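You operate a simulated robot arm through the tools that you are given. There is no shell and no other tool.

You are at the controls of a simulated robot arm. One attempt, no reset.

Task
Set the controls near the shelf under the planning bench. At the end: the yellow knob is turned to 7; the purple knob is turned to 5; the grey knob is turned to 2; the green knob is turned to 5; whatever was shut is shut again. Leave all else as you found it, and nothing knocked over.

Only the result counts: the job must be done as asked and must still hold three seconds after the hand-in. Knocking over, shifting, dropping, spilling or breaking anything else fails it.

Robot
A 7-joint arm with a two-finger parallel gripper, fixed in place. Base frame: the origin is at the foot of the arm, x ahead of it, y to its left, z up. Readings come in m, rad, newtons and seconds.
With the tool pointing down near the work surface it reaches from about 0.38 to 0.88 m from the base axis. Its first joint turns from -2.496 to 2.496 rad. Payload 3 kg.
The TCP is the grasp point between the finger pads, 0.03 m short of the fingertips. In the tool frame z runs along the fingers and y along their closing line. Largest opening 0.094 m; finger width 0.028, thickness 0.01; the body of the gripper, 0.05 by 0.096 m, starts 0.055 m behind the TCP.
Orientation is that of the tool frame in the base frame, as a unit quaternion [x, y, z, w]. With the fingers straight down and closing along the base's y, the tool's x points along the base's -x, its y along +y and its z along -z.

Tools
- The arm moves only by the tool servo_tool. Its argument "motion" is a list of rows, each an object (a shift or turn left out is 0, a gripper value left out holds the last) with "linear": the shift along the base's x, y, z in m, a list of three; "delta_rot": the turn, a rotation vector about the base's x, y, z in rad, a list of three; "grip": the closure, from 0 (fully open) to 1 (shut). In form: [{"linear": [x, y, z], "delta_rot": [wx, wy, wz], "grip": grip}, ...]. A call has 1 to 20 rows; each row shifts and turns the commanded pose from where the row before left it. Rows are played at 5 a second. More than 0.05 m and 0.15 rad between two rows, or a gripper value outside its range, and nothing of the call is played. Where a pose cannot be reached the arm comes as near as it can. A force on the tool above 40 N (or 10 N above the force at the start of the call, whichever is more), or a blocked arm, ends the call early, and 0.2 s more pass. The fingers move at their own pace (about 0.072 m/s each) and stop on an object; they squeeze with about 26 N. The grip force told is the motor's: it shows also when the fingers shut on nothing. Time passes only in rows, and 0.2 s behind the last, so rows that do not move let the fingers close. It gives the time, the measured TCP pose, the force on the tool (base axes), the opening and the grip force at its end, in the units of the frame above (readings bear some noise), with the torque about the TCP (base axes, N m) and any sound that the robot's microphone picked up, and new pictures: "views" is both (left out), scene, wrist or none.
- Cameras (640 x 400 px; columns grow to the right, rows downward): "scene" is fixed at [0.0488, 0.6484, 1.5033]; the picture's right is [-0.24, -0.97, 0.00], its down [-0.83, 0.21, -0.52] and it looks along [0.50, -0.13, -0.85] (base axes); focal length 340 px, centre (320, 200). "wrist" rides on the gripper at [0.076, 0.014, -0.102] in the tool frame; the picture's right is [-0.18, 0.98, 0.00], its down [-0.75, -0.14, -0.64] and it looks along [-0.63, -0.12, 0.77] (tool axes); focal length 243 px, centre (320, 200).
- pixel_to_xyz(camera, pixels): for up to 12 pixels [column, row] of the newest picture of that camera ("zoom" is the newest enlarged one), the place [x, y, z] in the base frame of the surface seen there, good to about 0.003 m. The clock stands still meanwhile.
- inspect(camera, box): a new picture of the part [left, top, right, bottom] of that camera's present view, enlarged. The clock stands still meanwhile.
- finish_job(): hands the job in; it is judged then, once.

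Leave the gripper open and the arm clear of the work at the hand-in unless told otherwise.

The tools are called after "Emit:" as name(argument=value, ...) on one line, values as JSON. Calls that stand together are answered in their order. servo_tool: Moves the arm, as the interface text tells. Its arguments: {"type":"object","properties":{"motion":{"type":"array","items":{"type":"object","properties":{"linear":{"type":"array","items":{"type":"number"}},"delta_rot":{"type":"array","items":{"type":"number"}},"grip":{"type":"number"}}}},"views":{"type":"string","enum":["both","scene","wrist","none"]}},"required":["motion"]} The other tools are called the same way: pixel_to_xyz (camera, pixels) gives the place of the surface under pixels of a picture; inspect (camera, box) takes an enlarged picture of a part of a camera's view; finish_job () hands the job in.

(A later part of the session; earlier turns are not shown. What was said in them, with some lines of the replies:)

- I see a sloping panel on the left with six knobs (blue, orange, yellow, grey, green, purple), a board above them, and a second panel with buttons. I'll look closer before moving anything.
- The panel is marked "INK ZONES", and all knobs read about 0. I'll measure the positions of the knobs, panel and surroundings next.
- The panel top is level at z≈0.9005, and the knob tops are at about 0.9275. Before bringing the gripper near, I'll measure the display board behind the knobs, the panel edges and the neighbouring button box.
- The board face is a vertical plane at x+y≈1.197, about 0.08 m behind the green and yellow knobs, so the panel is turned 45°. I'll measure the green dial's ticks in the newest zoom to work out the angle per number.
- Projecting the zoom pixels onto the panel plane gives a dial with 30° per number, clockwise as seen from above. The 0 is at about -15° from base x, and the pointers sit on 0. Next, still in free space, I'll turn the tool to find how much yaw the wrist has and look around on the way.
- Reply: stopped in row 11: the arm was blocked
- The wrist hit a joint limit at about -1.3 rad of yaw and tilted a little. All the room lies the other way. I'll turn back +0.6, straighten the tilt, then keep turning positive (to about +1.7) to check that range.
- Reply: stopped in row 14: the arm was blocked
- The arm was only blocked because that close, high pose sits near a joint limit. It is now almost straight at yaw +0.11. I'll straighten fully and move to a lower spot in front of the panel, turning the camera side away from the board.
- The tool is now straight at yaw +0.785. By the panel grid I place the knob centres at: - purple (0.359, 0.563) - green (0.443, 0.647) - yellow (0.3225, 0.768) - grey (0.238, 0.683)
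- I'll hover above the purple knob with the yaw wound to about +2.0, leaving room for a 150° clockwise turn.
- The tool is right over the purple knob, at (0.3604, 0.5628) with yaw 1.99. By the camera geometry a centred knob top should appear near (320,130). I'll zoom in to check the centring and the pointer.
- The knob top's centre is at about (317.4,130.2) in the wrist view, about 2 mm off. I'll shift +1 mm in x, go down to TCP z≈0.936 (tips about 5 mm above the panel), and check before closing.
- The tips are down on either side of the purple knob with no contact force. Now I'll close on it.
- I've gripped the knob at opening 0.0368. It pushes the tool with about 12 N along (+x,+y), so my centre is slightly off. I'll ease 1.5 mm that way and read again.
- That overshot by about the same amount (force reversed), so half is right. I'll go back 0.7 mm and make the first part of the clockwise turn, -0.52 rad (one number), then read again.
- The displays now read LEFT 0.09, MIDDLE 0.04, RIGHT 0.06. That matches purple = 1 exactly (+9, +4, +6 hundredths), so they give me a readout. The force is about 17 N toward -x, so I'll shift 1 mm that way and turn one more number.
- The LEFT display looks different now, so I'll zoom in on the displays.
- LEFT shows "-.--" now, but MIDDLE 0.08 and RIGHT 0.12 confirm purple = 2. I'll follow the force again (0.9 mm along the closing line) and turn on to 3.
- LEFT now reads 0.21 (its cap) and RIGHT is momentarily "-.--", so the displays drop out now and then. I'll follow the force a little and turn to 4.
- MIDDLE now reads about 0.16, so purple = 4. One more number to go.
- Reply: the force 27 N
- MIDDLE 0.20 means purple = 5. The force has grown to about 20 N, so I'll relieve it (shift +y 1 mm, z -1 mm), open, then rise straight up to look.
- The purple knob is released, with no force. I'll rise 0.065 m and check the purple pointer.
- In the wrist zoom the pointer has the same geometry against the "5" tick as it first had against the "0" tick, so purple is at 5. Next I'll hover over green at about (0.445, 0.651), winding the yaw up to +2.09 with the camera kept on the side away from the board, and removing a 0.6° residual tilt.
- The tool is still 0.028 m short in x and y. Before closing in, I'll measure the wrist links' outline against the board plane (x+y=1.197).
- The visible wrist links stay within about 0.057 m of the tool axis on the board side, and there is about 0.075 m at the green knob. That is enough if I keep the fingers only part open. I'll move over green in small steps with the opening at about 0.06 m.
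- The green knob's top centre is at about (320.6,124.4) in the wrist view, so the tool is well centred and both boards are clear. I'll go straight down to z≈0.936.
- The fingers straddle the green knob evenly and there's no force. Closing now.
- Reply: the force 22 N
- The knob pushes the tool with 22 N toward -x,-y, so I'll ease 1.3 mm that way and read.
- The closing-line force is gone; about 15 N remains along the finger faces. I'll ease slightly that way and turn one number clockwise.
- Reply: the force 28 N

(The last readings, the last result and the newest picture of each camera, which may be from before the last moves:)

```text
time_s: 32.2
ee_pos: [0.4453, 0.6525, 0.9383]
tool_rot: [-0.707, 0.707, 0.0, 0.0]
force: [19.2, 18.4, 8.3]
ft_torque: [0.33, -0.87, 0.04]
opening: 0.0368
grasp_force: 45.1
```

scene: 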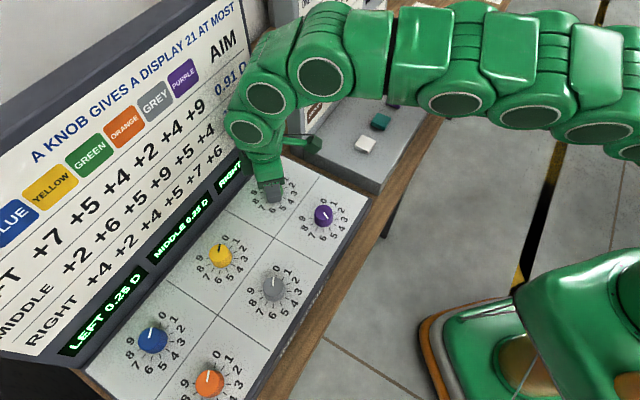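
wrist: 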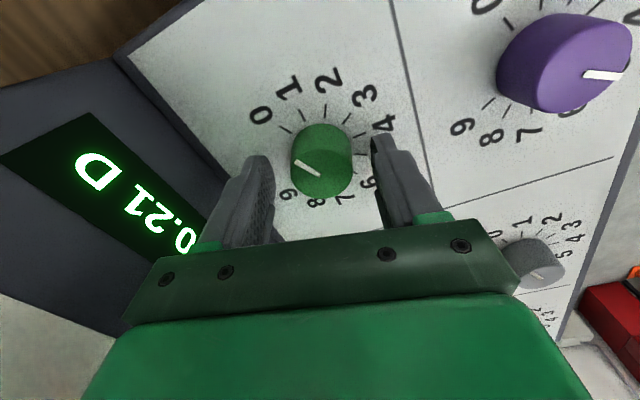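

LEFT reads 0.25 and MIDDLE 0.25, so green = 1 (+4, +5). The force is (19,18) N, so I'll ease +1 mm in x and y and turn to 2.

Emit:
servo_tool(motion=[{"linear": [0.001, 0.0009, 0]}, {"delta_rot": [0, 0, -0.1309]}, {"delta_rot": [0, 0, -0.1309]}, {"delta_rot": [0, 0, -0.1309]}, {"delta_rot": [0, 0, -0.1309]}, {}], views="scene")

```text
time_s: 33.6
ee_pos: [0.4466, 0.6515, 0.9364]
tool_rot: [-0.5, 0.866, -0.002, 0.0]
force: [17.8, -21.1, 18.5]
ft_torque: [-0.75, -0.85, 0.04]
opening: 0.0365
grasp_force: 44.6
```

scene: 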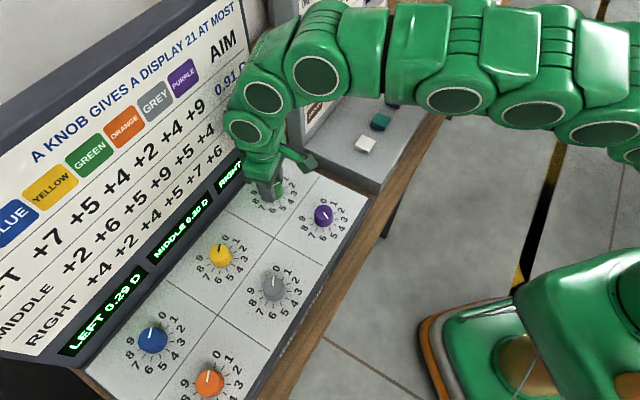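

Green = 2 now (0.29, 0.30), but the force is 33 N. I'll relieve it first: +1.2 mm in x, -1.2 mm in y, and slightly up.

Emit:
servo_tool(motion=[{"linear": [0.0006, -0.0006, 0.0004]}, {"linear": [0.0006, -0.0006, 0.0004]}, {}, {}], views="none")

```text
time_s: 34.6
ee_pos: [0.4467, 0.6531, 0.9374]
tool_rot: [-0.501, 0.865, 0.0, -0.001]
force: [19.9, -0.5, -5.0]
ft_torque: [0.49, -0.76, 0.04]
opening: 0.0366
grasp_force: 44.9
```

The remaining push is about 20 N along +x. I'll shift +1 mm in x, read, then carry on.

Emit:
servo_tool(motion=[{"linear": [0.001, 0, -0.0003]}, {}, {}], views="none")

```text
time_s: 35.4
ee_pos: [0.4472, 0.651, 0.9372]
tool_rot: [-0.501, 0.865, 0.0, -0.003]
force: [-5.1, -9.8, 0.7]
ft_torque: [-0.64, 0.41, 0.02]
opening: 0.0367
grasp_force: 45.5
```

The force is down to about 11 N. Turning to 3.

Emit:
servo_tool(motion=[{"linear": [-0.0002, -0.0003, 0], "delta_rot": [0, 0, -0.1309]}, {"delta_rot": [0, 0, -0.1309]}, {"delta_rot": [0, 0, -0.1309]}, {"delta_rot": [0, 0, -0.1309]}, {}], views="none")

```text
time_s: 36.6
ee_pos: [0.4464, 0.6507, 0.9365]
tool_rot: [-0.26, 0.966, 0.0, -0.002]
force: [-9.6, -4.9, -7.7]
ft_torque: [-0.37, 0.37, 0.01]
opening: 0.0366
grasp_force: 45.3
```

The force stays low at about 13 N. A small ease toward -x, then turning to 4.

Emit:
servo_tool(motion=[{"linear": [-0.0005, -0.0002, 0], "delta_rot": [0, 0, -0.1309]}, {"delta_rot": [0, 0, -0.1309]}, {"delta_rot": [0, 0, -0.1309]}, {"delta_rot": [0, 0, -0.1309]}, {}], views="scene")

```text
time_s: 37.8
ee_pos: [0.4469, 0.6503, 0.9362]
tool_rot: [0.0, 1.0, 0.0, -0.001]
force: [-8.3, -14.0, -0.9]
ft_torque: [-0.61, 0.39, 0.03]
opening: 0.0364
grasp_force: 44.6
```

scene: 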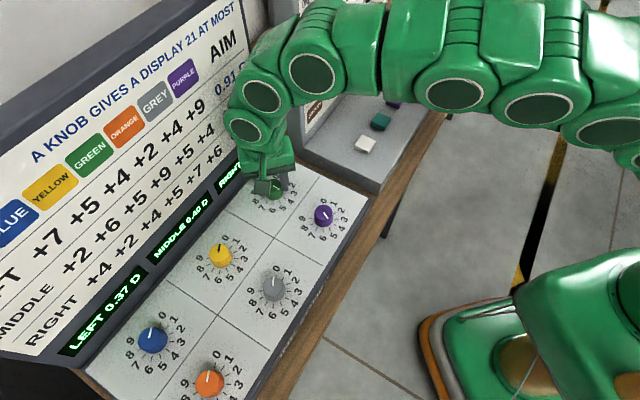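

LEFT 0.37 and MIDDLE 0.40 mean green = 4. I'll ease a little toward -x,-y and turn to 5.

Emit:
servo_tool(motion=[{"linear": [-0.0004, -0.0007, 0], "delta_rot": [0, 0, -0.1309]}, {"delta_rot": [0, 0, -0.1309]}, {"delta_rot": [0, 0, -0.1309]}, {"delta_rot": [0, 0, -0.1309]}, {}], views="scene")

Emit:
inspect(camera="scene", box=[50, 130, 280, 370])

```text
time_s: 39.0
ee_pos: [0.448, 0.6488, 0.9366]
tool_rot: [0.259, 0.966, 0.0, -0.001]
force: [3.6, -24.5, -2.4]
ft_torque: [-0.69, -0.01, 0.04]
opening: 0.0361
grasp_force: 44.8
```

scene: 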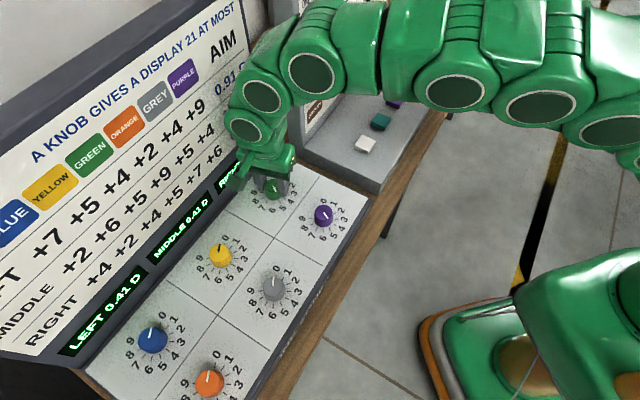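

```text
1.67 times, centred on (165, 250) of scene
```

zoom: 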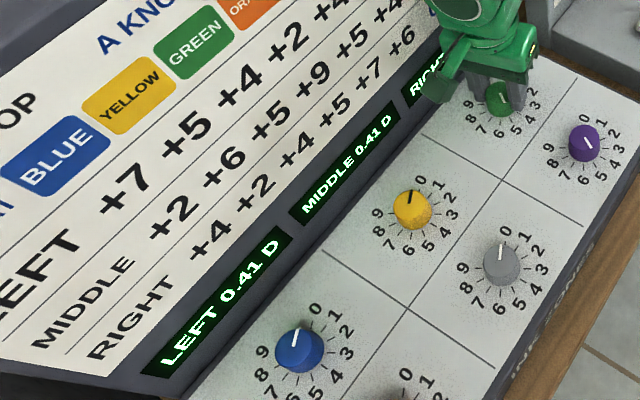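

LEFT 0.41 = 0.21 + 0.20, so green = 5. I'll relieve the 24 N along -y, then part-open and rise straight up.

Emit:
servo_tool(motion=[{"linear": [0.0002, -0.0007, 0]}, {"linear": [0, -0.0006, 0]}, {}, {"grip": 0.35}, {"grip": 0.35}, {"grip": 0.35}, {"linear": [0, 0, 0.02]}, {"linear": [0, 0, 0.025]}, {"linear": [0, 0, 0.025]}, {}], views="both")

Emit:
inspect(camera="wrist", box=[240, 40, 400, 200])

```text
time_s: 41.2
ee_pos: [0.4473, 0.6474, 1.0069]
tool_rot: [0.258, 0.966, 0.0, -0.001]
force: [-0.1, -0.2, -0.5]
ft_torque: [-0.03, 0.04, 0.01]
opening: 0.0611
grasp_force: 0.0
```

scene: 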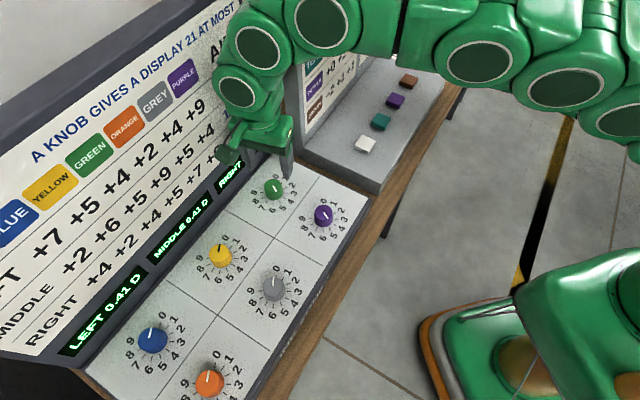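
wrist: 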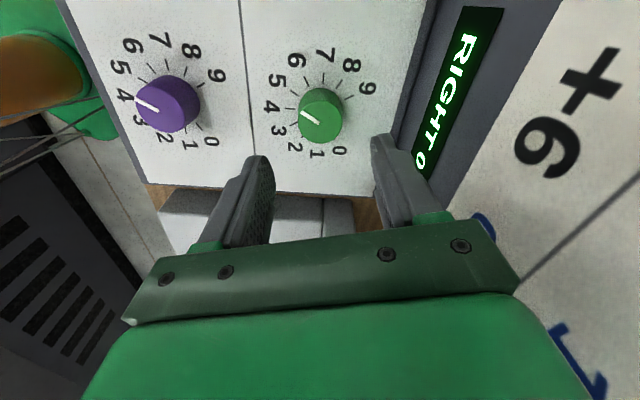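

```text
2.50 times, centred on (320, 120) of wrist
```

zoom: 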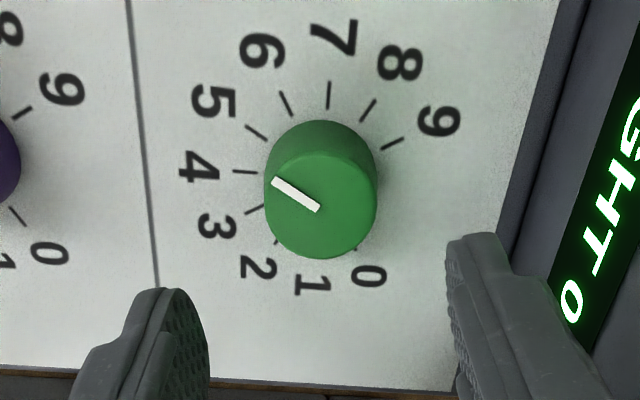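

The pointer matches the "5" tick just as it did the "0" tick, so green is done. Next is yellow at about (0.325, 0.771). I'll back off from the board, travel parallel to it at z≈1.007 while winding the yaw to +1.83, and stop 0.02 m short of the knob row on the robot's side.

Emit:
servo_tool(motion=[{"linear": [-0.01, -0.01, 0]}, {"linear": [-0.0112, -0.0088, 0], "delta_rot": [0, 0, 0.1384]}, {"linear": [-0.0072, 0.00725, 0], "delta_rot": [0, 0, 0.1384]}, {"linear": [-0.0072, 0.00725, 0], "delta_rot": [0, 0, 0.1384]}, {"linear": [-0.0072, 0.00725, 0], "delta_rot": [0, 0, 0.1384]}, {"linear": [-0.0072, 0.00725, 0], "delta_rot": [0, 0, 0.1384]}, {"linear": [-0.0072, 0.00725, 0], "delta_rot": [0, 0, 0.1384]}, {"linear": [-0.0072, 0.00725, 0], "delta_rot": [0, 0, 0.1384]}, {"linear": [-0.0072, 0.00725, 0], "delta_rot": [0, 0, 0.1384]}, {"linear": [-0.0072, 0.00725, 0], "delta_rot": [0, 0, 0.1384]}, {"linear": [-0.0072, 0.00725, 0], "delta_rot": [0, 0, 0.1384]}, {"linear": [-0.0072, 0.00725, 0], "delta_rot": [0, 0, 0.1384]}, {"linear": [-0.0072, 0.00725, 0], "delta_rot": [0, 0, 0.1384]}, {"linear": [-0.0072, 0.00725, 0], "delta_rot": [0, 0, 0.1384]}, {"linear": [-0.0072, 0.00725, 0], "delta_rot": [0, 0, 0.1384]}, {"linear": [-0.0072, 0.00725, 0], "delta_rot": [0, 0, 0.1384]}, {"linear": [-0.0072, 0.00725, 0], "delta_rot": [0, 0, 0.1384]}, {"linear": [-0.0072, 0.00725, 0], "delta_rot": [0, 0, 0.1384]}, {}, {}], views="both")

```text
time_s: 45.4
ee_pos: [0.3098, 0.7455, 1.0082]
tool_rot: [0.793, -0.609, 0.001, 0.001]
force: [0.0, 0.0, 0.4]
ft_torque: [-0.01, 0.0, -0.04]
opening: 0.0609
grasp_force: 0.0
```

scene: 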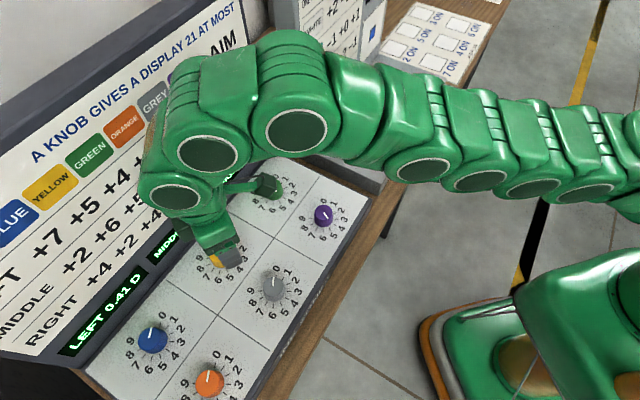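
wrist: 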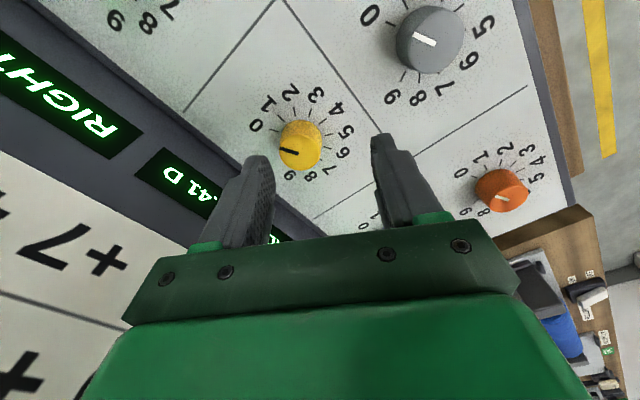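

The tool is at (0.3098, 0.7455), and both the grid and the wrist view put yellow at about +0.0147, +0.0256 from here. I'll check the links' clearance to the board first.

Emit:
pixel_to_xyz(camera="scene", pixels=[[142, 195], [140, 175], [150, 140], [165, 100], [200, 62], [175, 193], [205, 155], [195, 225], [200, 245], [225, 185], [270, 185], [165, 212]])

Emit:
inspect(camera="scene", box=[100, 60, 300, 290])

```text
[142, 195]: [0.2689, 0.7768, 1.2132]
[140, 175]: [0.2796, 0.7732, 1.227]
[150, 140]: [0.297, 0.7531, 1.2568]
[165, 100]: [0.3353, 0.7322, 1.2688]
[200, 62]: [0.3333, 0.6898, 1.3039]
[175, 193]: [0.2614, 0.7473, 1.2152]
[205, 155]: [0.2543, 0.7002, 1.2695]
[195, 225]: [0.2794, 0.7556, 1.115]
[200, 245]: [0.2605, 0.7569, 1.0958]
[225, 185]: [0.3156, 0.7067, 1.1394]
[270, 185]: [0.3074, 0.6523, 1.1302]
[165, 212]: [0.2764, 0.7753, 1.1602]
```

```text
1.74 times, centred on (200, 175) of scene
```

zoom: 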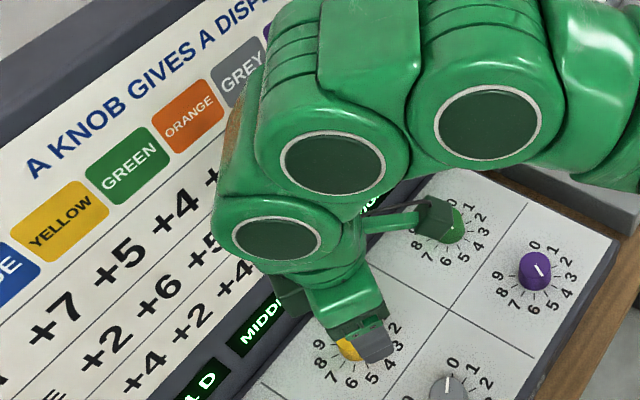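

The link silhouettes leave about 2 cm to the board once I'm over yellow. Moving in slowly.

Emit:
servo_tool(motion=[{"linear": [0.0037, 0.0064, 0]}, {"linear": [0.0037, 0.0064, 0]}, {"linear": [0.0037, 0.0064, 0]}, {"linear": [0.0036, 0.0064, 0]}, {}, {}], views="both")

Emit:
inspect(camera="wrist", box=[240, 40, 400, 200])

Emit:
inspect(camera="scene", box=[80, 20, 280, 270])

```text
time_s: 46.8
ee_pos: [0.3243, 0.7706, 1.0062]
tool_rot: [0.793, -0.609, 0.0, 0.001]
force: [-0.4, 0.3, -0.4]
ft_torque: [0.02, 0.01, -0.01]
opening: 0.0612
grasp_force: 0.0
```

scene: 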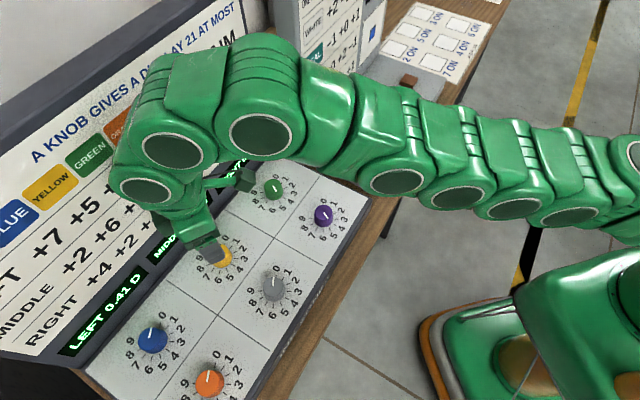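
wrist: 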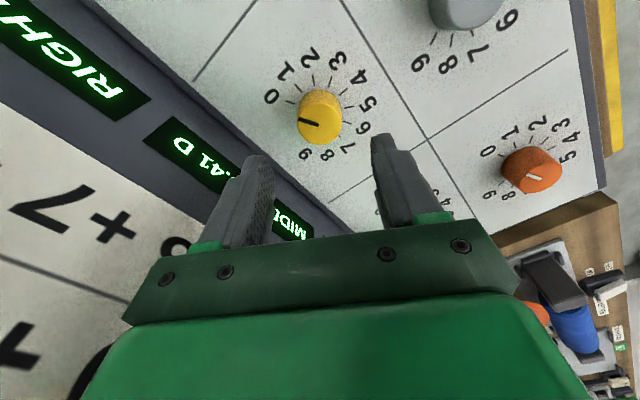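

```text
2.50 times, centred on (320, 120) of wrist
```

zoom: 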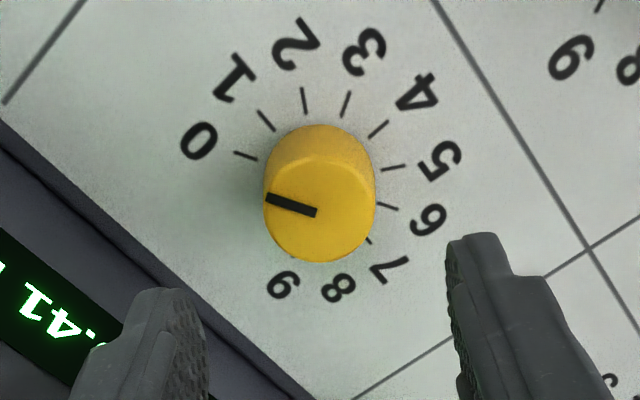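

```text
1.60 times, centred on (180, 145) of scene
```

zoom: 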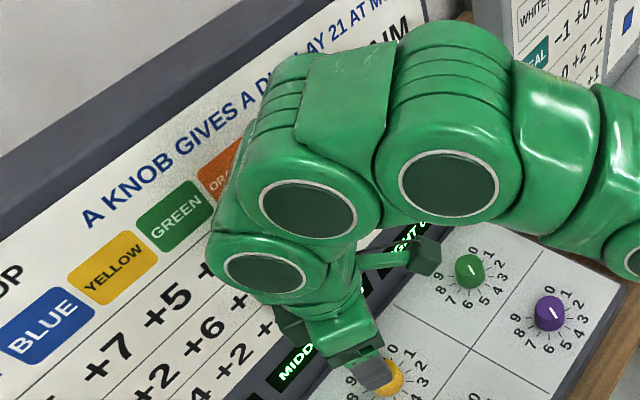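

The yellow knob is centred at (319.8,123.6). I'll go down to z≈0.936 and close.

Emit:
servo_tool(motion=[{"linear": [0, 0, -0.0175]}, {"linear": [0, 0, -0.0175]}, {"linear": [0, 0, -0.0175]}, {"linear": [0, 0, -0.0175]}, {}, {}], views="both")

```text
time_s: 48.2
ee_pos: [0.3258, 0.7706, 0.9361]
tool_rot: [0.793, -0.609, 0.0, 0.001]
force: [-1.1, 0.1, 0.4]
ft_torque: [-0.02, -0.02, 0.0]
opening: 0.0611
grasp_force: 0.0
```

scene: 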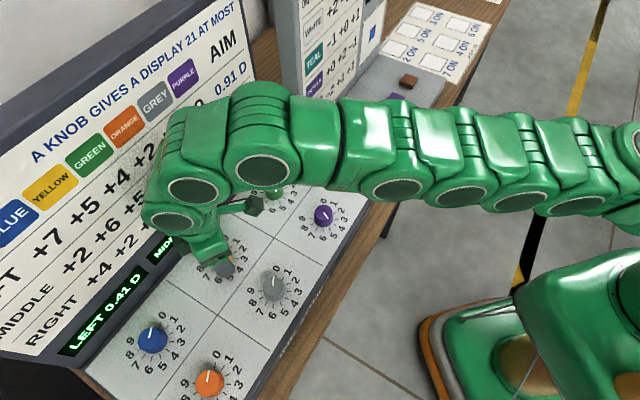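
wrist: 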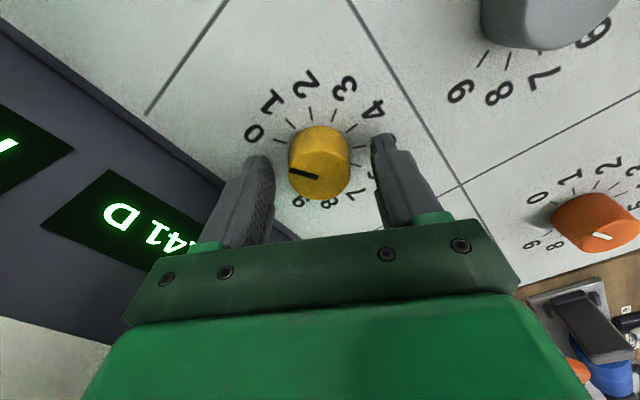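

Still no contact, and the fingers are even around the yellow knob. Closing.

Emit:
servo_tool(motion=[{"grip": 1}, {"grip": 1}, {"grip": 1}], views="none")

```text
time_s: 49.0
ee_pos: [0.3253, 0.7711, 0.9372]
tool_rot: [0.793, -0.609, 0.0, 0.0]
force: [3.7, 2.6, -1.8]
ft_torque: [0.11, -0.15, 0.03]
opening: 0.0362
grasp_force: 45.4
```

The force is only about 4 N, so it's well centred. Turning yellow clockwise by one number.

Emit:
servo_tool(motion=[{"delta_rot": [0, 0, -0.1309]}, {"delta_rot": [0, 0, -0.1309]}, {"delta_rot": [0, 0, -0.1309]}, {"delta_rot": [0, 0, -0.1309]}, {}], views="scene")

```text
time_s: 50.2
ee_pos: [0.3257, 0.7719, 0.9366]
tool_rot: [-0.608, 0.794, -0.001, -0.001]
force: [8.6, -3.2, 3.2]
ft_torque: [-0.09, -0.5, 0.01]
opening: 0.0365
grasp_force: 44.5
```

scene: 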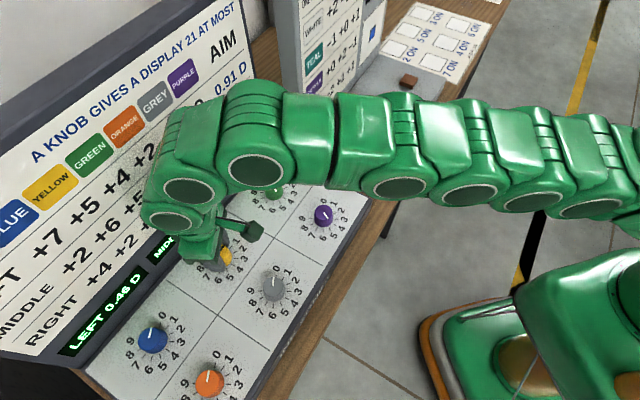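

LEFT reads 0.46 (+5), so yellow = 1. The force is low, so I'll turn two more numbers with a small ease.

Emit:
servo_tool(motion=[{"linear": [0.0004, -0.0002, 0], "delta_rot": [0, 0, -0.1309]}, {"delta_rot": [0, 0, -0.1309]}, {"delta_rot": [0, 0, -0.1309]}, {"delta_rot": [0, 0, -0.1309]}, {}], views="none")

```text
time_s: 51.4
ee_pos: [0.3252, 0.7719, 0.9379]
tool_rot: [-0.382, 0.924, 0.0, 0.0]
force: [3.2, -16.5, 10.3]
ft_torque: [-0.57, 0.18, -0.01]
opening: 0.0365
grasp_force: 45.7
```

Yellow should be at 2. The force is 17 N along -y, so I'll ease that way and turn to 3.

Emit:
servo_tool(motion=[{"linear": [0.0002, -0.0008, 0]}, {"delta_rot": [0, 0, -0.1309]}, {"delta_rot": [0, 0, -0.1309]}, {"delta_rot": [0, 0, -0.1309]}, {"delta_rot": [0, 0, -0.1309]}, {}], views="scene")

```text
time_s: 52.8
ee_pos: [0.3251, 0.7698, 0.9375]
tool_rot: [-0.129, 0.992, 0.001, -0.001]
force: [5.6, 23.8, -3.6]
ft_torque: [0.66, -0.04, 0.0]
opening: 0.0362
grasp_force: 44.5
```

scene: 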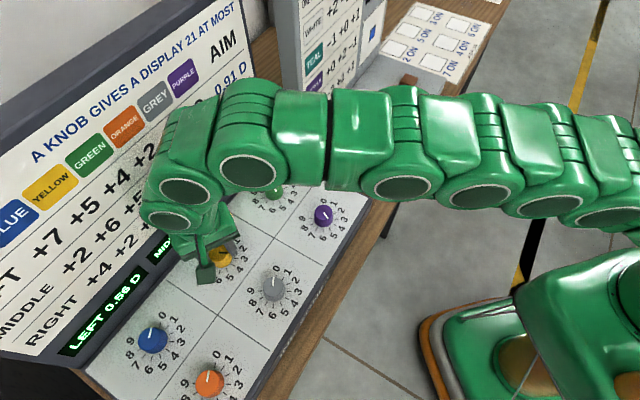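

LEFT 0.56, so yellow = 3. The force is now +24 N in y, so I'll ease back 1 mm and turn to 4.

Emit:
servo_tool(motion=[{"linear": [0.0002, 0.0009, 0]}, {"delta_rot": [0, 0, -0.1309]}, {"delta_rot": [0, 0, -0.1309]}, {"delta_rot": [0, 0, -0.1309]}, {"delta_rot": [0, 0, -0.1309]}, {}], views="scene")

```text
time_s: 54.2
ee_pos: [0.325, 0.7707, 0.9359]
tool_rot: [0.132, 0.991, 0.0, -0.001]
force: [-1.7, 3.0, -0.1]
ft_torque: [0.12, 0.27, 0.0]
opening: 0.0366
grasp_force: 45.0
```

scene: 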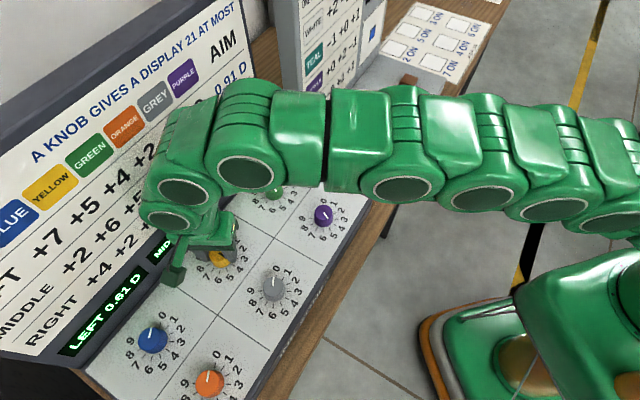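

LEFT 0.61, so yellow = 4, with almost no force. I'll open to 0.06 m, turn back 90° around the knob, and re-grip for the last three numbers.

Emit:
servo_tool(motion=[{"grip": 0.35}, {"grip": 0.35}, {"grip": 0.35}, {"delta_rot": [0, 0, 0.1428]}, {"delta_rot": [0, 0, 0.1428]}, {"delta_rot": [0, 0, 0.1428]}, {"delta_rot": [0, 0, 0.1428]}, {"delta_rot": [0, 0, 0.1428]}, {"delta_rot": [0, 0, 0.1428]}, {"delta_rot": [0, 0, 0.1428]}, {"delta_rot": [0, 0, 0.1428]}, {"delta_rot": [0, 0, 0.1428]}, {"delta_rot": [0, 0, 0.1428]}, {"delta_rot": [0, 0, 0.1428]}, {}], views="both")

Emit:
inspect(camera="wrist", box=[240, 100, 400, 260])

```text
time_s: 57.4
ee_pos: [0.3237, 0.7724, 0.9362]
tool_rot: [-0.609, 0.793, -0.001, 0.0]
force: [-0.3, 0.0, 0.3]
ft_torque: [0.0, 0.01, -0.02]
opening: 0.061
grasp_force: 0.1
```

scene: 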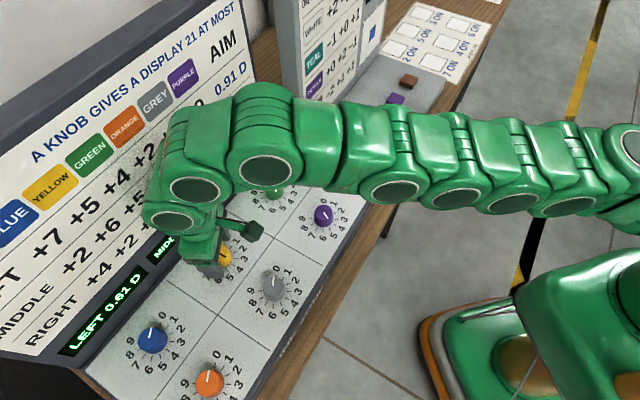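
wrist: 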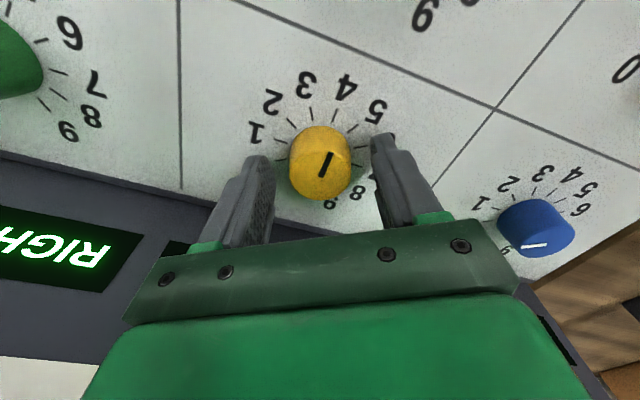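

```text
2.50 times, centred on (320, 180) of wrist
```

zoom: 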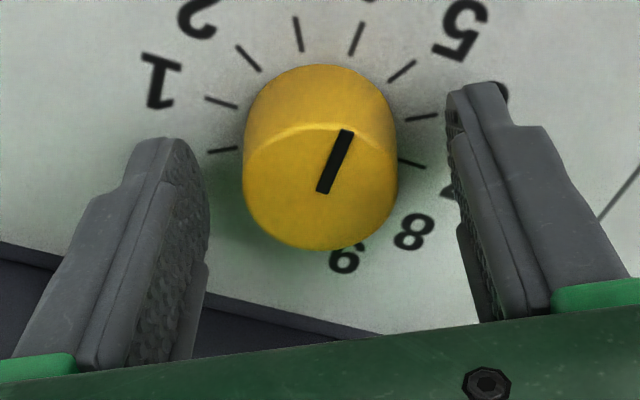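

Yellow points at 4 and the fingers are even around it. Re-gripping.

Emit:
servo_tool(motion=[{"grip": 1}, {"grip": 1}, {"grip": 1}], views="none")

```text
time_s: 58.2
ee_pos: [0.3248, 0.771, 0.9381]
tool_rot: [-0.608, 0.794, 0.0, -0.001]
force: [-0.6, -0.6, -1.7]
ft_torque: [0.12, 0.1, 0.01]
opening: 0.0362
grasp_force: 45.1
```

Nearly zero force. Turning to 5.

Emit:
servo_tool(motion=[{"delta_rot": [0, 0, -0.1309]}, {"delta_rot": [0, 0, -0.1309]}, {"delta_rot": [0, 0, -0.1309]}, {"delta_rot": [0, 0, -0.1309]}, {}], views="none")

```text
time_s: 59.4
ee_pos: [0.325, 0.7704, 0.9372]
tool_rot: [-0.383, 0.924, 0.0, -0.001]
force: [-1.1, 5.1, -6.9]
ft_torque: [0.08, -0.15, -0.03]
opening: 0.0362
grasp_force: 45.2
```

Forces remain small. Turning to 6.

Emit:
servo_tool(motion=[{"linear": [0, 0.0003, 0], "delta_rot": [0, 0, -0.1309]}, {"delta_rot": [0, 0, -0.1309]}, {"delta_rot": [0, 0, -0.1309]}, {"delta_rot": [0, 0, -0.1309]}, {}], views="none")

```text
time_s: 60.6
ee_pos: [0.3257, 0.7691, 0.9372]
tool_rot: [-0.13, 0.992, -0.001, 0.0]
force: [-10.7, -30.2, 14.6]
ft_torque: [-0.93, 0.5, 0.03]
opening: 0.0366
grasp_force: 44.8
```

The force jumped to 35 N toward -y. I'll ease it before turning on.

Emit:
servo_tool(motion=[{"linear": [-0.0002, -0.0006, 0.0002]}, {"linear": [-0.0001, -0.0005, 0.0002]}, {}, {}], views="none")

```text
time_s: 61.6
ee_pos: [0.3258, 0.7706, 0.9374]
tool_rot: [-0.13, 0.992, 0.001, 0.0]
force: [-0.3, 3.1, -6.0]
ft_torque: [0.3, -0.31, 0.03]
opening: 0.0363
grasp_force: 44.8
```

Relaxed to about 7 N. Turning the last number, to 7.

Emit:
servo_tool(motion=[{"delta_rot": [0, 0, -0.1309]}, {"delta_rot": [0, 0, -0.1309]}, {"delta_rot": [0, 0, -0.1309]}, {"delta_rot": [0, 0, -0.1309]}, {}], views="scene")

```text
time_s: 62.8
ee_pos: [0.3247, 0.7702, 0.9366]
tool_rot: [0.131, 0.991, 0.0, -0.001]
force: [5.2, 20.8, -12.5]
ft_torque: [0.44, -0.6, 0.03]
opening: 0.0363
grasp_force: 45.3
```

scene: 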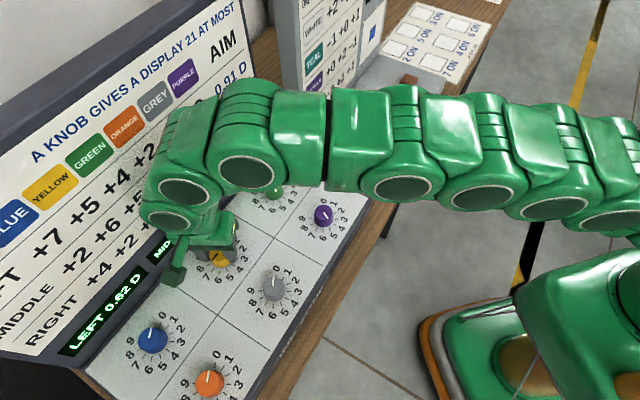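

I'll relieve the push (+1 mm y), part-open, rise, and check the pointer.

Emit:
servo_tool(motion=[{"linear": [0.0002, 0.0008, -0.0003]}, {}, {"grip": 0.35}, {"grip": 0.35}, {"grip": 0.35}, {"linear": [0, 0, 0.02]}, {"linear": [0, 0, 0.025]}, {"linear": [0, 0, 0.025]}, {}], views="both")

Emit:
inspect(camera="wrist", box=[240, 40, 400, 200])

```text
time_s: 64.8
ee_pos: [0.3253, 0.7718, 1.0065]
tool_rot: [0.131, 0.991, 0.001, -0.001]
force: [0.0, 0.0, -0.9]
ft_torque: [-0.01, -0.01, 0.0]
opening: 0.061
grasp_force: 0.1
```

scene: 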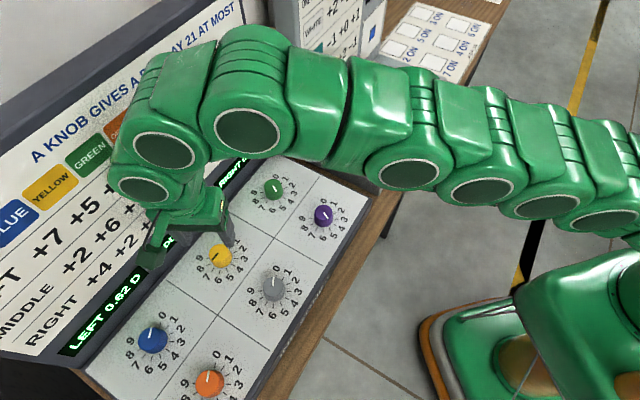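
wrist: 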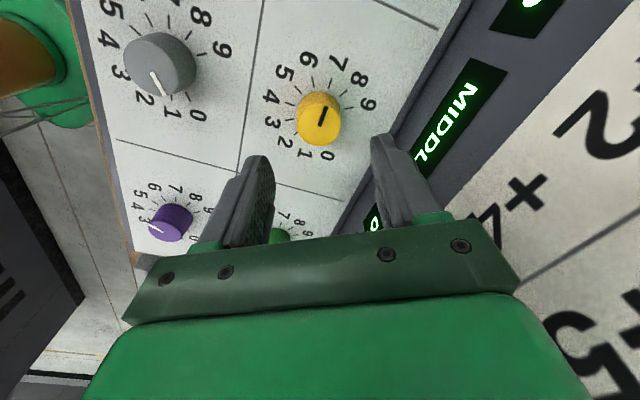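

```text
2.50 times, centred on (320, 120) of wrist
```

zoom: 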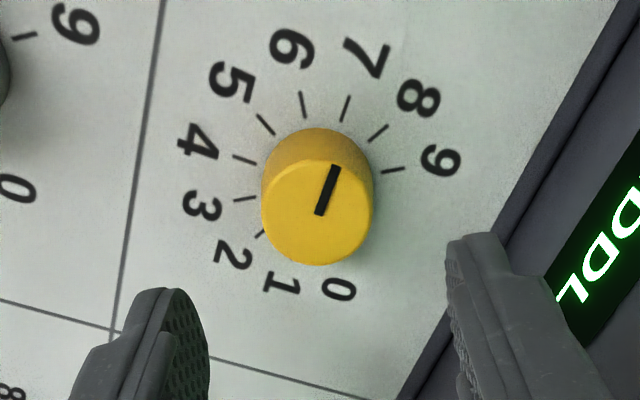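

Yellow points at 7. Next is grey at about (0.241, 0.686): I'll back straight away from the board and wind the yaw to about +1.19 on the way.

Emit:
servo_tool(motion=[{"linear": [-0.0085, -0.0085, 0]}, {"linear": [-0.0085, -0.0085, 0], "delta_rot": [0, 0, 0.145]}, {"linear": [-0.0085, -0.0086, 0], "delta_rot": [0, 0, 0.145]}, {"linear": [-0.0085, -0.0086, 0], "delta_rot": [0, 0, 0.145]}, {"linear": [-0.0085, -0.0086, 0], "delta_rot": [0, 0, 0.145]}, {"linear": [-0.0085, -0.0086, 0], "delta_rot": [0, 0, 0.145]}, {"linear": [-0.0084, -0.0085, 0], "delta_rot": [0, 0, 0.145]}, {"linear": [-0.0084, -0.0085, 0], "delta_rot": [0, 0, 0.145]}, {"linear": [-0.0084, -0.0085, 0], "delta_rot": [0, 0, 0.145]}, {"linear": [-0.0084, -0.0085, 0], "delta_rot": [0, 0, 0.145]}, {"delta_rot": [0, 0, 0.145]}, {}, {}], views="both")

Emit:
inspect(camera="wrist", box=[240, 40, 400, 200])

Emit:
inspect(camera="scene", box=[160, 130, 360, 330])

```text
time_s: 67.6
ee_pos: [0.2416, 0.6857, 1.007]
tool_rot: [-0.56, 0.829, -0.001, 0.0]
force: [0.1, -0.9, -0.5]
ft_torque: [0.03, -0.01, -0.01]
opening: 0.0608
grasp_force: 0.1
```

scene: 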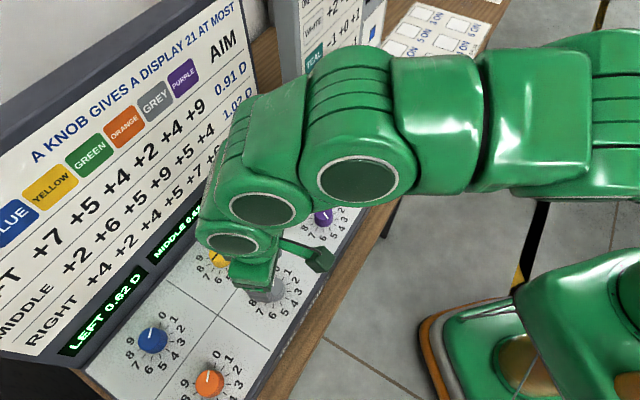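
wrist: 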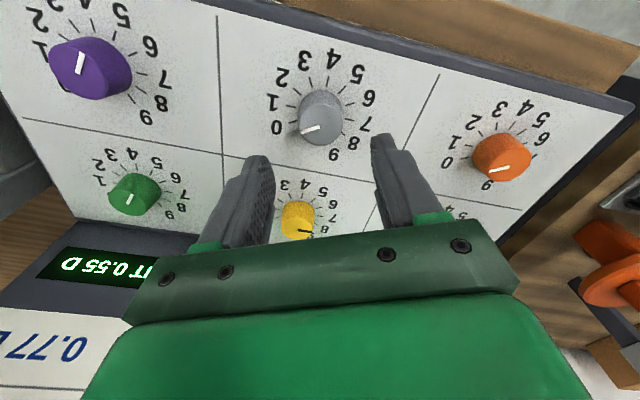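

```text
2.50 times, centred on (320, 120) of wrist
```

zoom: 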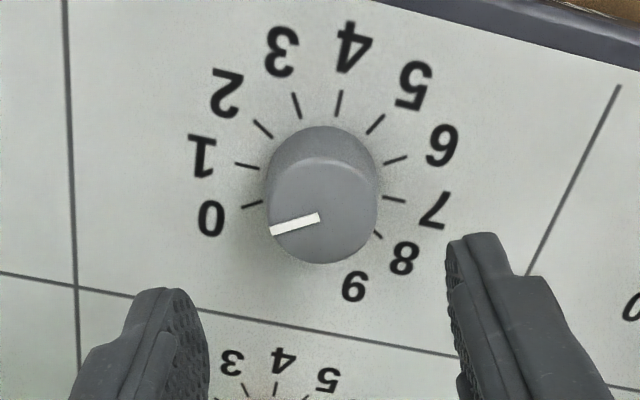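

```text
2.00 times, centred on (260, 230) of scene
```

zoom: 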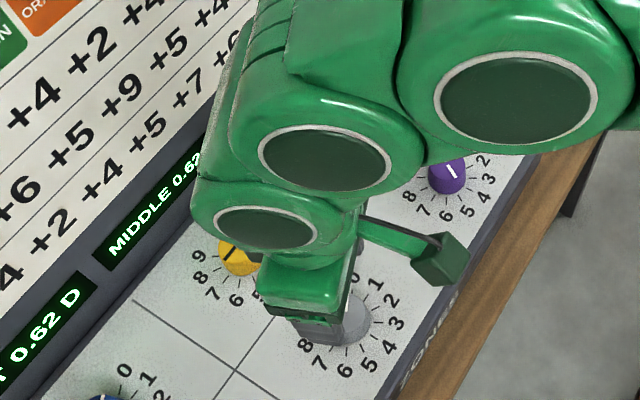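

RIGHT reads 0.55 = 21 + 20 + 14, which confirms purple 5 or capped, green 5 and yellow 7. Grey is centred at (320.8,124.2). I'll go down and grip it.

Emit:
servo_tool(motion=[{"linear": [0, 0, -0.0175]}, {"linear": [0, 0, -0.0175]}, {"linear": [0, 0, -0.0175]}, {"linear": [0, 0, -0.018]}, {}, {}], views="wrist")

```text
time_s: 69.0
ee_pos: [0.2403, 0.685, 0.9375]
tool_rot: [-0.559, 0.829, 0.0, -0.002]
force: [0.0, 0.6, 0.8]
ft_torque: [0.01, 0.0, 0.0]
opening: 0.0611
grasp_force: 0.0
```

wrist: 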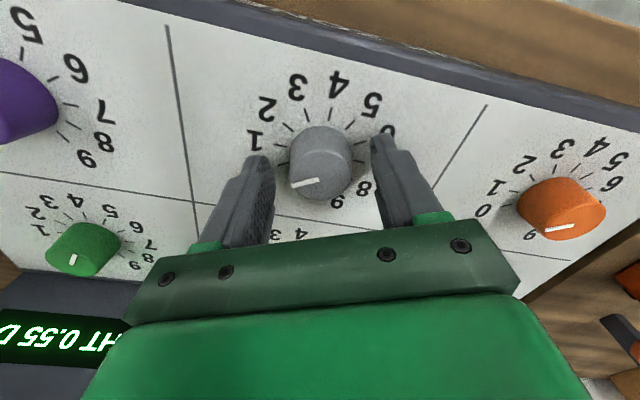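

The fingers are even around the grey knob. Closing.

Emit:
servo_tool(motion=[{"grip": 1}, {"grip": 1}, {"grip": 1}], views="none")

```text
time_s: 69.8
ee_pos: [0.2403, 0.6856, 0.9363]
tool_rot: [-0.559, 0.829, 0.0, -0.001]
force: [-4.7, 2.9, -0.4]
ft_torque: [0.1, 0.17, -0.01]
opening: 0.0366
grasp_force: 45.3
```

Only 5 N. Turning grey to 1.

Emit:
servo_tool(motion=[{"delta_rot": [0, 0, -0.1309]}, {"delta_rot": [0, 0, -0.1309]}, {"delta_rot": [0, 0, -0.1309]}, {"delta_rot": [0, 0, -0.1309]}, {}], views="scene")

```text
time_s: 71.0
ee_pos: [0.2398, 0.6865, 0.9363]
tool_rot: [-0.325, 0.946, 0.0, -0.001]
force: [-8.7, 0.3, -8.2]
ft_torque: [0.09, 0.0, -0.01]
opening: 0.0368
grasp_force: 45.5
```

scene: 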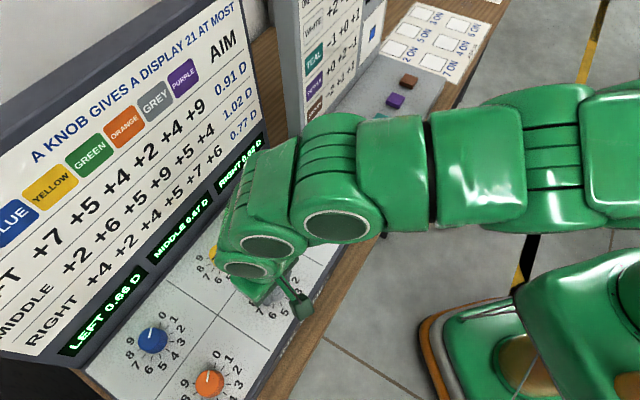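

LEFT 0.66 and MIDDLE 0.67 mean grey = 1. Turning to 2.

Emit:
servo_tool(motion=[{"linear": [-0.0003, 0, 0], "delta_rot": [0, 0, -0.1309]}, {"delta_rot": [0, 0, -0.1309]}, {"delta_rot": [0, 0, -0.1309]}, {"delta_rot": [0, 0, -0.1309]}, {}], views="scene")

Emit:
inspect(camera="scene", box=[50, 130, 280, 370])

```text
time_s: 72.2
ee_pos: [0.2408, 0.6851, 0.9352]
tool_rot: [-0.07, 0.998, 0.0, -0.001]
force: [-5.1, 3.4, -5.6]
ft_torque: [0.01, 0.35, -0.01]
opening: 0.0366
grasp_force: 44.8
```

scene: 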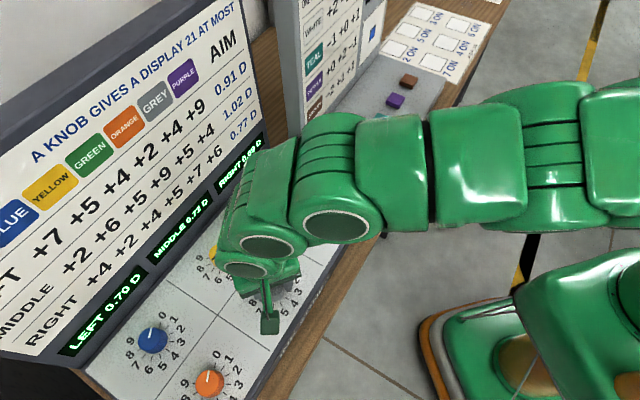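

```text
1.67 times, centred on (165, 250) of scene
```

zoom: 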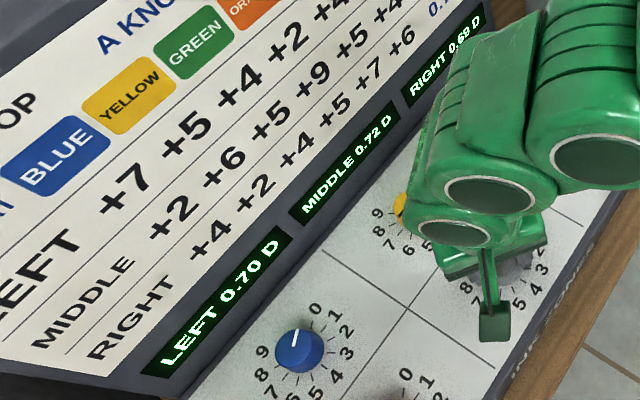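

LEFT 0.70, MIDDLE 0.72 and RIGHT 0.69 all match yellow 7, purple 5, grey 2, green 5. I'll release, rise, and check the grey pointer.

Emit:
servo_tool(motion=[{"linear": [-0.0002, 0.0002, 0]}, {"grip": 0.35}, {"grip": 0.35}, {"grip": 0.35}, {"linear": [0, 0, 0.02]}, {"linear": [0, 0, 0.025]}, {"linear": [0, 0, 0.025]}, {}], views="both")

Emit:
inspect(camera="wrist", box=[240, 40, 400, 200])

```text
time_s: 74.0
ee_pos: [0.2408, 0.6855, 1.0055]
tool_rot: [-0.07, 0.998, 0.0, 0.0]
force: [-0.2, 0.3, -0.3]
ft_torque: [-0.01, 0.01, 0.0]
opening: 0.0612
grasp_force: 0.1
```

scene: 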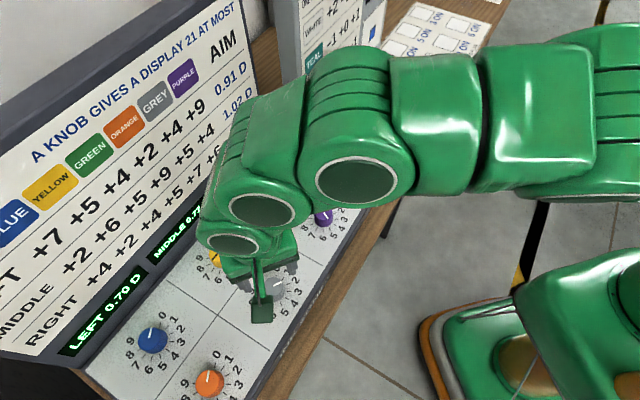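
wrist: 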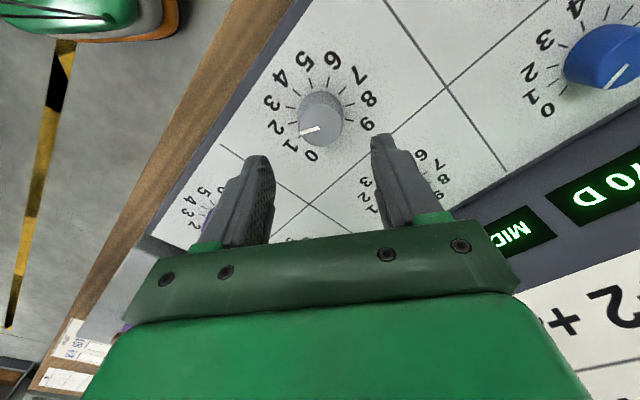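

```text
2.50 times, centred on (320, 120) of wrist
```

zoom: 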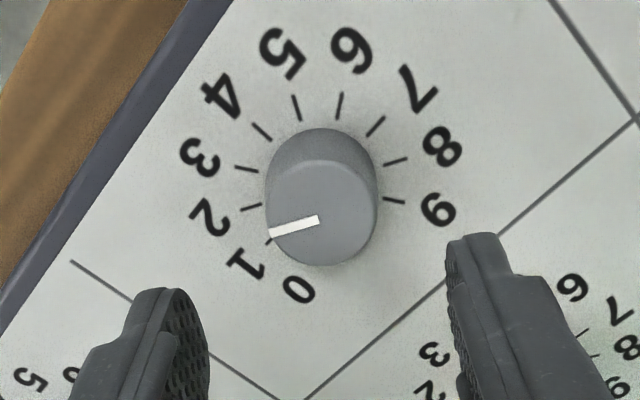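

Grey sits on 2 with the same geometry it had on 0. I'll rise and draw back from the panel, opening the gripper fully, so the scene camera can see all the knobs.

Emit:
servo_tool(motion=[{"linear": [0, 0, 0.03]}, {"linear": [0, -0.005, 0.03]}, {"linear": [0.002, -0.02, 0.02]}, {"linear": [0.002, -0.025, 0.01]}, {"linear": [0.002, -0.025, 0.01]}, {"linear": [0.003, -0.03, 0.005]}, {"linear": [0.004, -0.03, 0.005], "grip": 0}, {"linear": [0.004, -0.03, 0.005], "grip": 0}, {"linear": [0.004, -0.025, 0.005], "grip": 0}, {"grip": 0}, {}], views="both")

Emit:
inspect(camera="scene", box=[180, 140, 380, 320])

Emit:
inspect(camera="scene", box=[60, 160, 260, 400])

```text
time_s: 76.4
ee_pos: [0.26, 0.4964, 1.1274]
tool_rot: [-0.07, 0.998, 0.0, -0.001]
force: [0.8, 0.4, 0.0]
ft_torque: [0.01, -0.05, -0.01]
opening: 0.0939
grasp_force: 0.0
```

scene: 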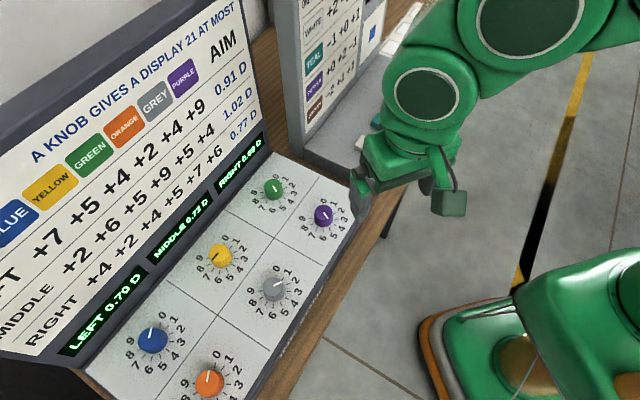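
wrist: 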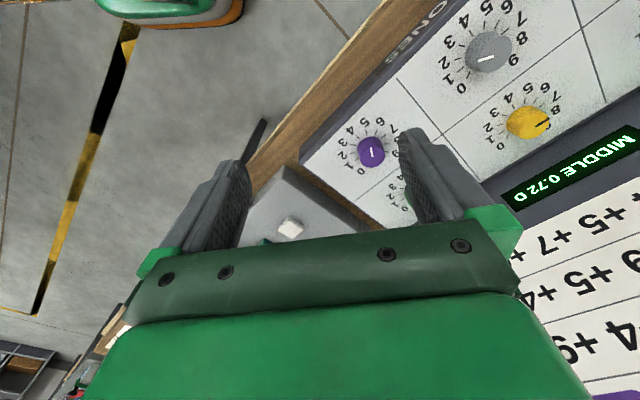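

```text
2.22 times, centred on (280, 230) of scene
```

zoom: 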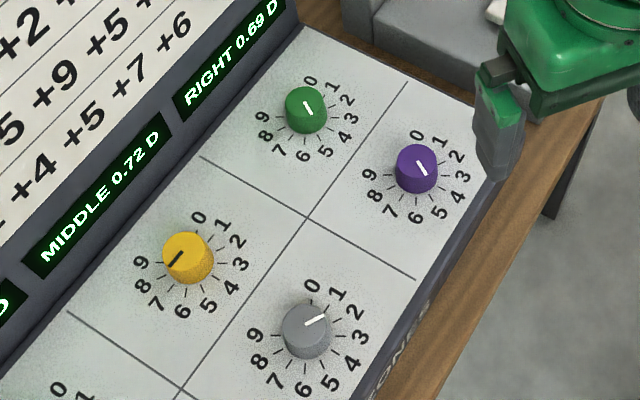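

```text
1.67 times, centred on (160, 280) of scene
```

zoom: 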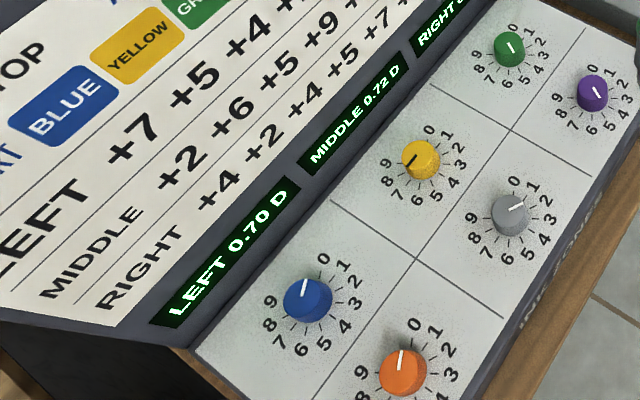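

From the fixed camera, yellow is on 7, purple on 5, grey on 2 and green on 5. Blue and orange are still at 0. The displays read 0.70 / 0.72 / 0.69, which matches those settings. I opened nothing, the gripper is open and the arm is clear, so I'm handing in.

Emit:
finish_job()

```text
The job is handed in.
```

The four knobs on the "INK ZONES" panel are set as you asked, and I handed the job in; no result has come back yet.

| Knob | Setting |
|---|---|
| Yellow | 7 |
| Purple | 5 |
| Grey | 2 |
| Green | 5 |

- **Check:** each pointer lines up with its number in the close-up views. The panel's displays end at LEFT 0.70, MIDDLE 0.72 and RIGHT 0.69, which is what its table gives for these settings.
- **Left alone:** blue and orange are still at 0. I opened nothing, so nothing needed shutting. I saw nothing knocked over or shifted.
- **At the hand-in:** the gripper was open and the arm had drawn back above and in front of the panel.

I took this to be the panel you meant because it was the only one I saw with knobs in all four colours. I did not search the whole room for another.
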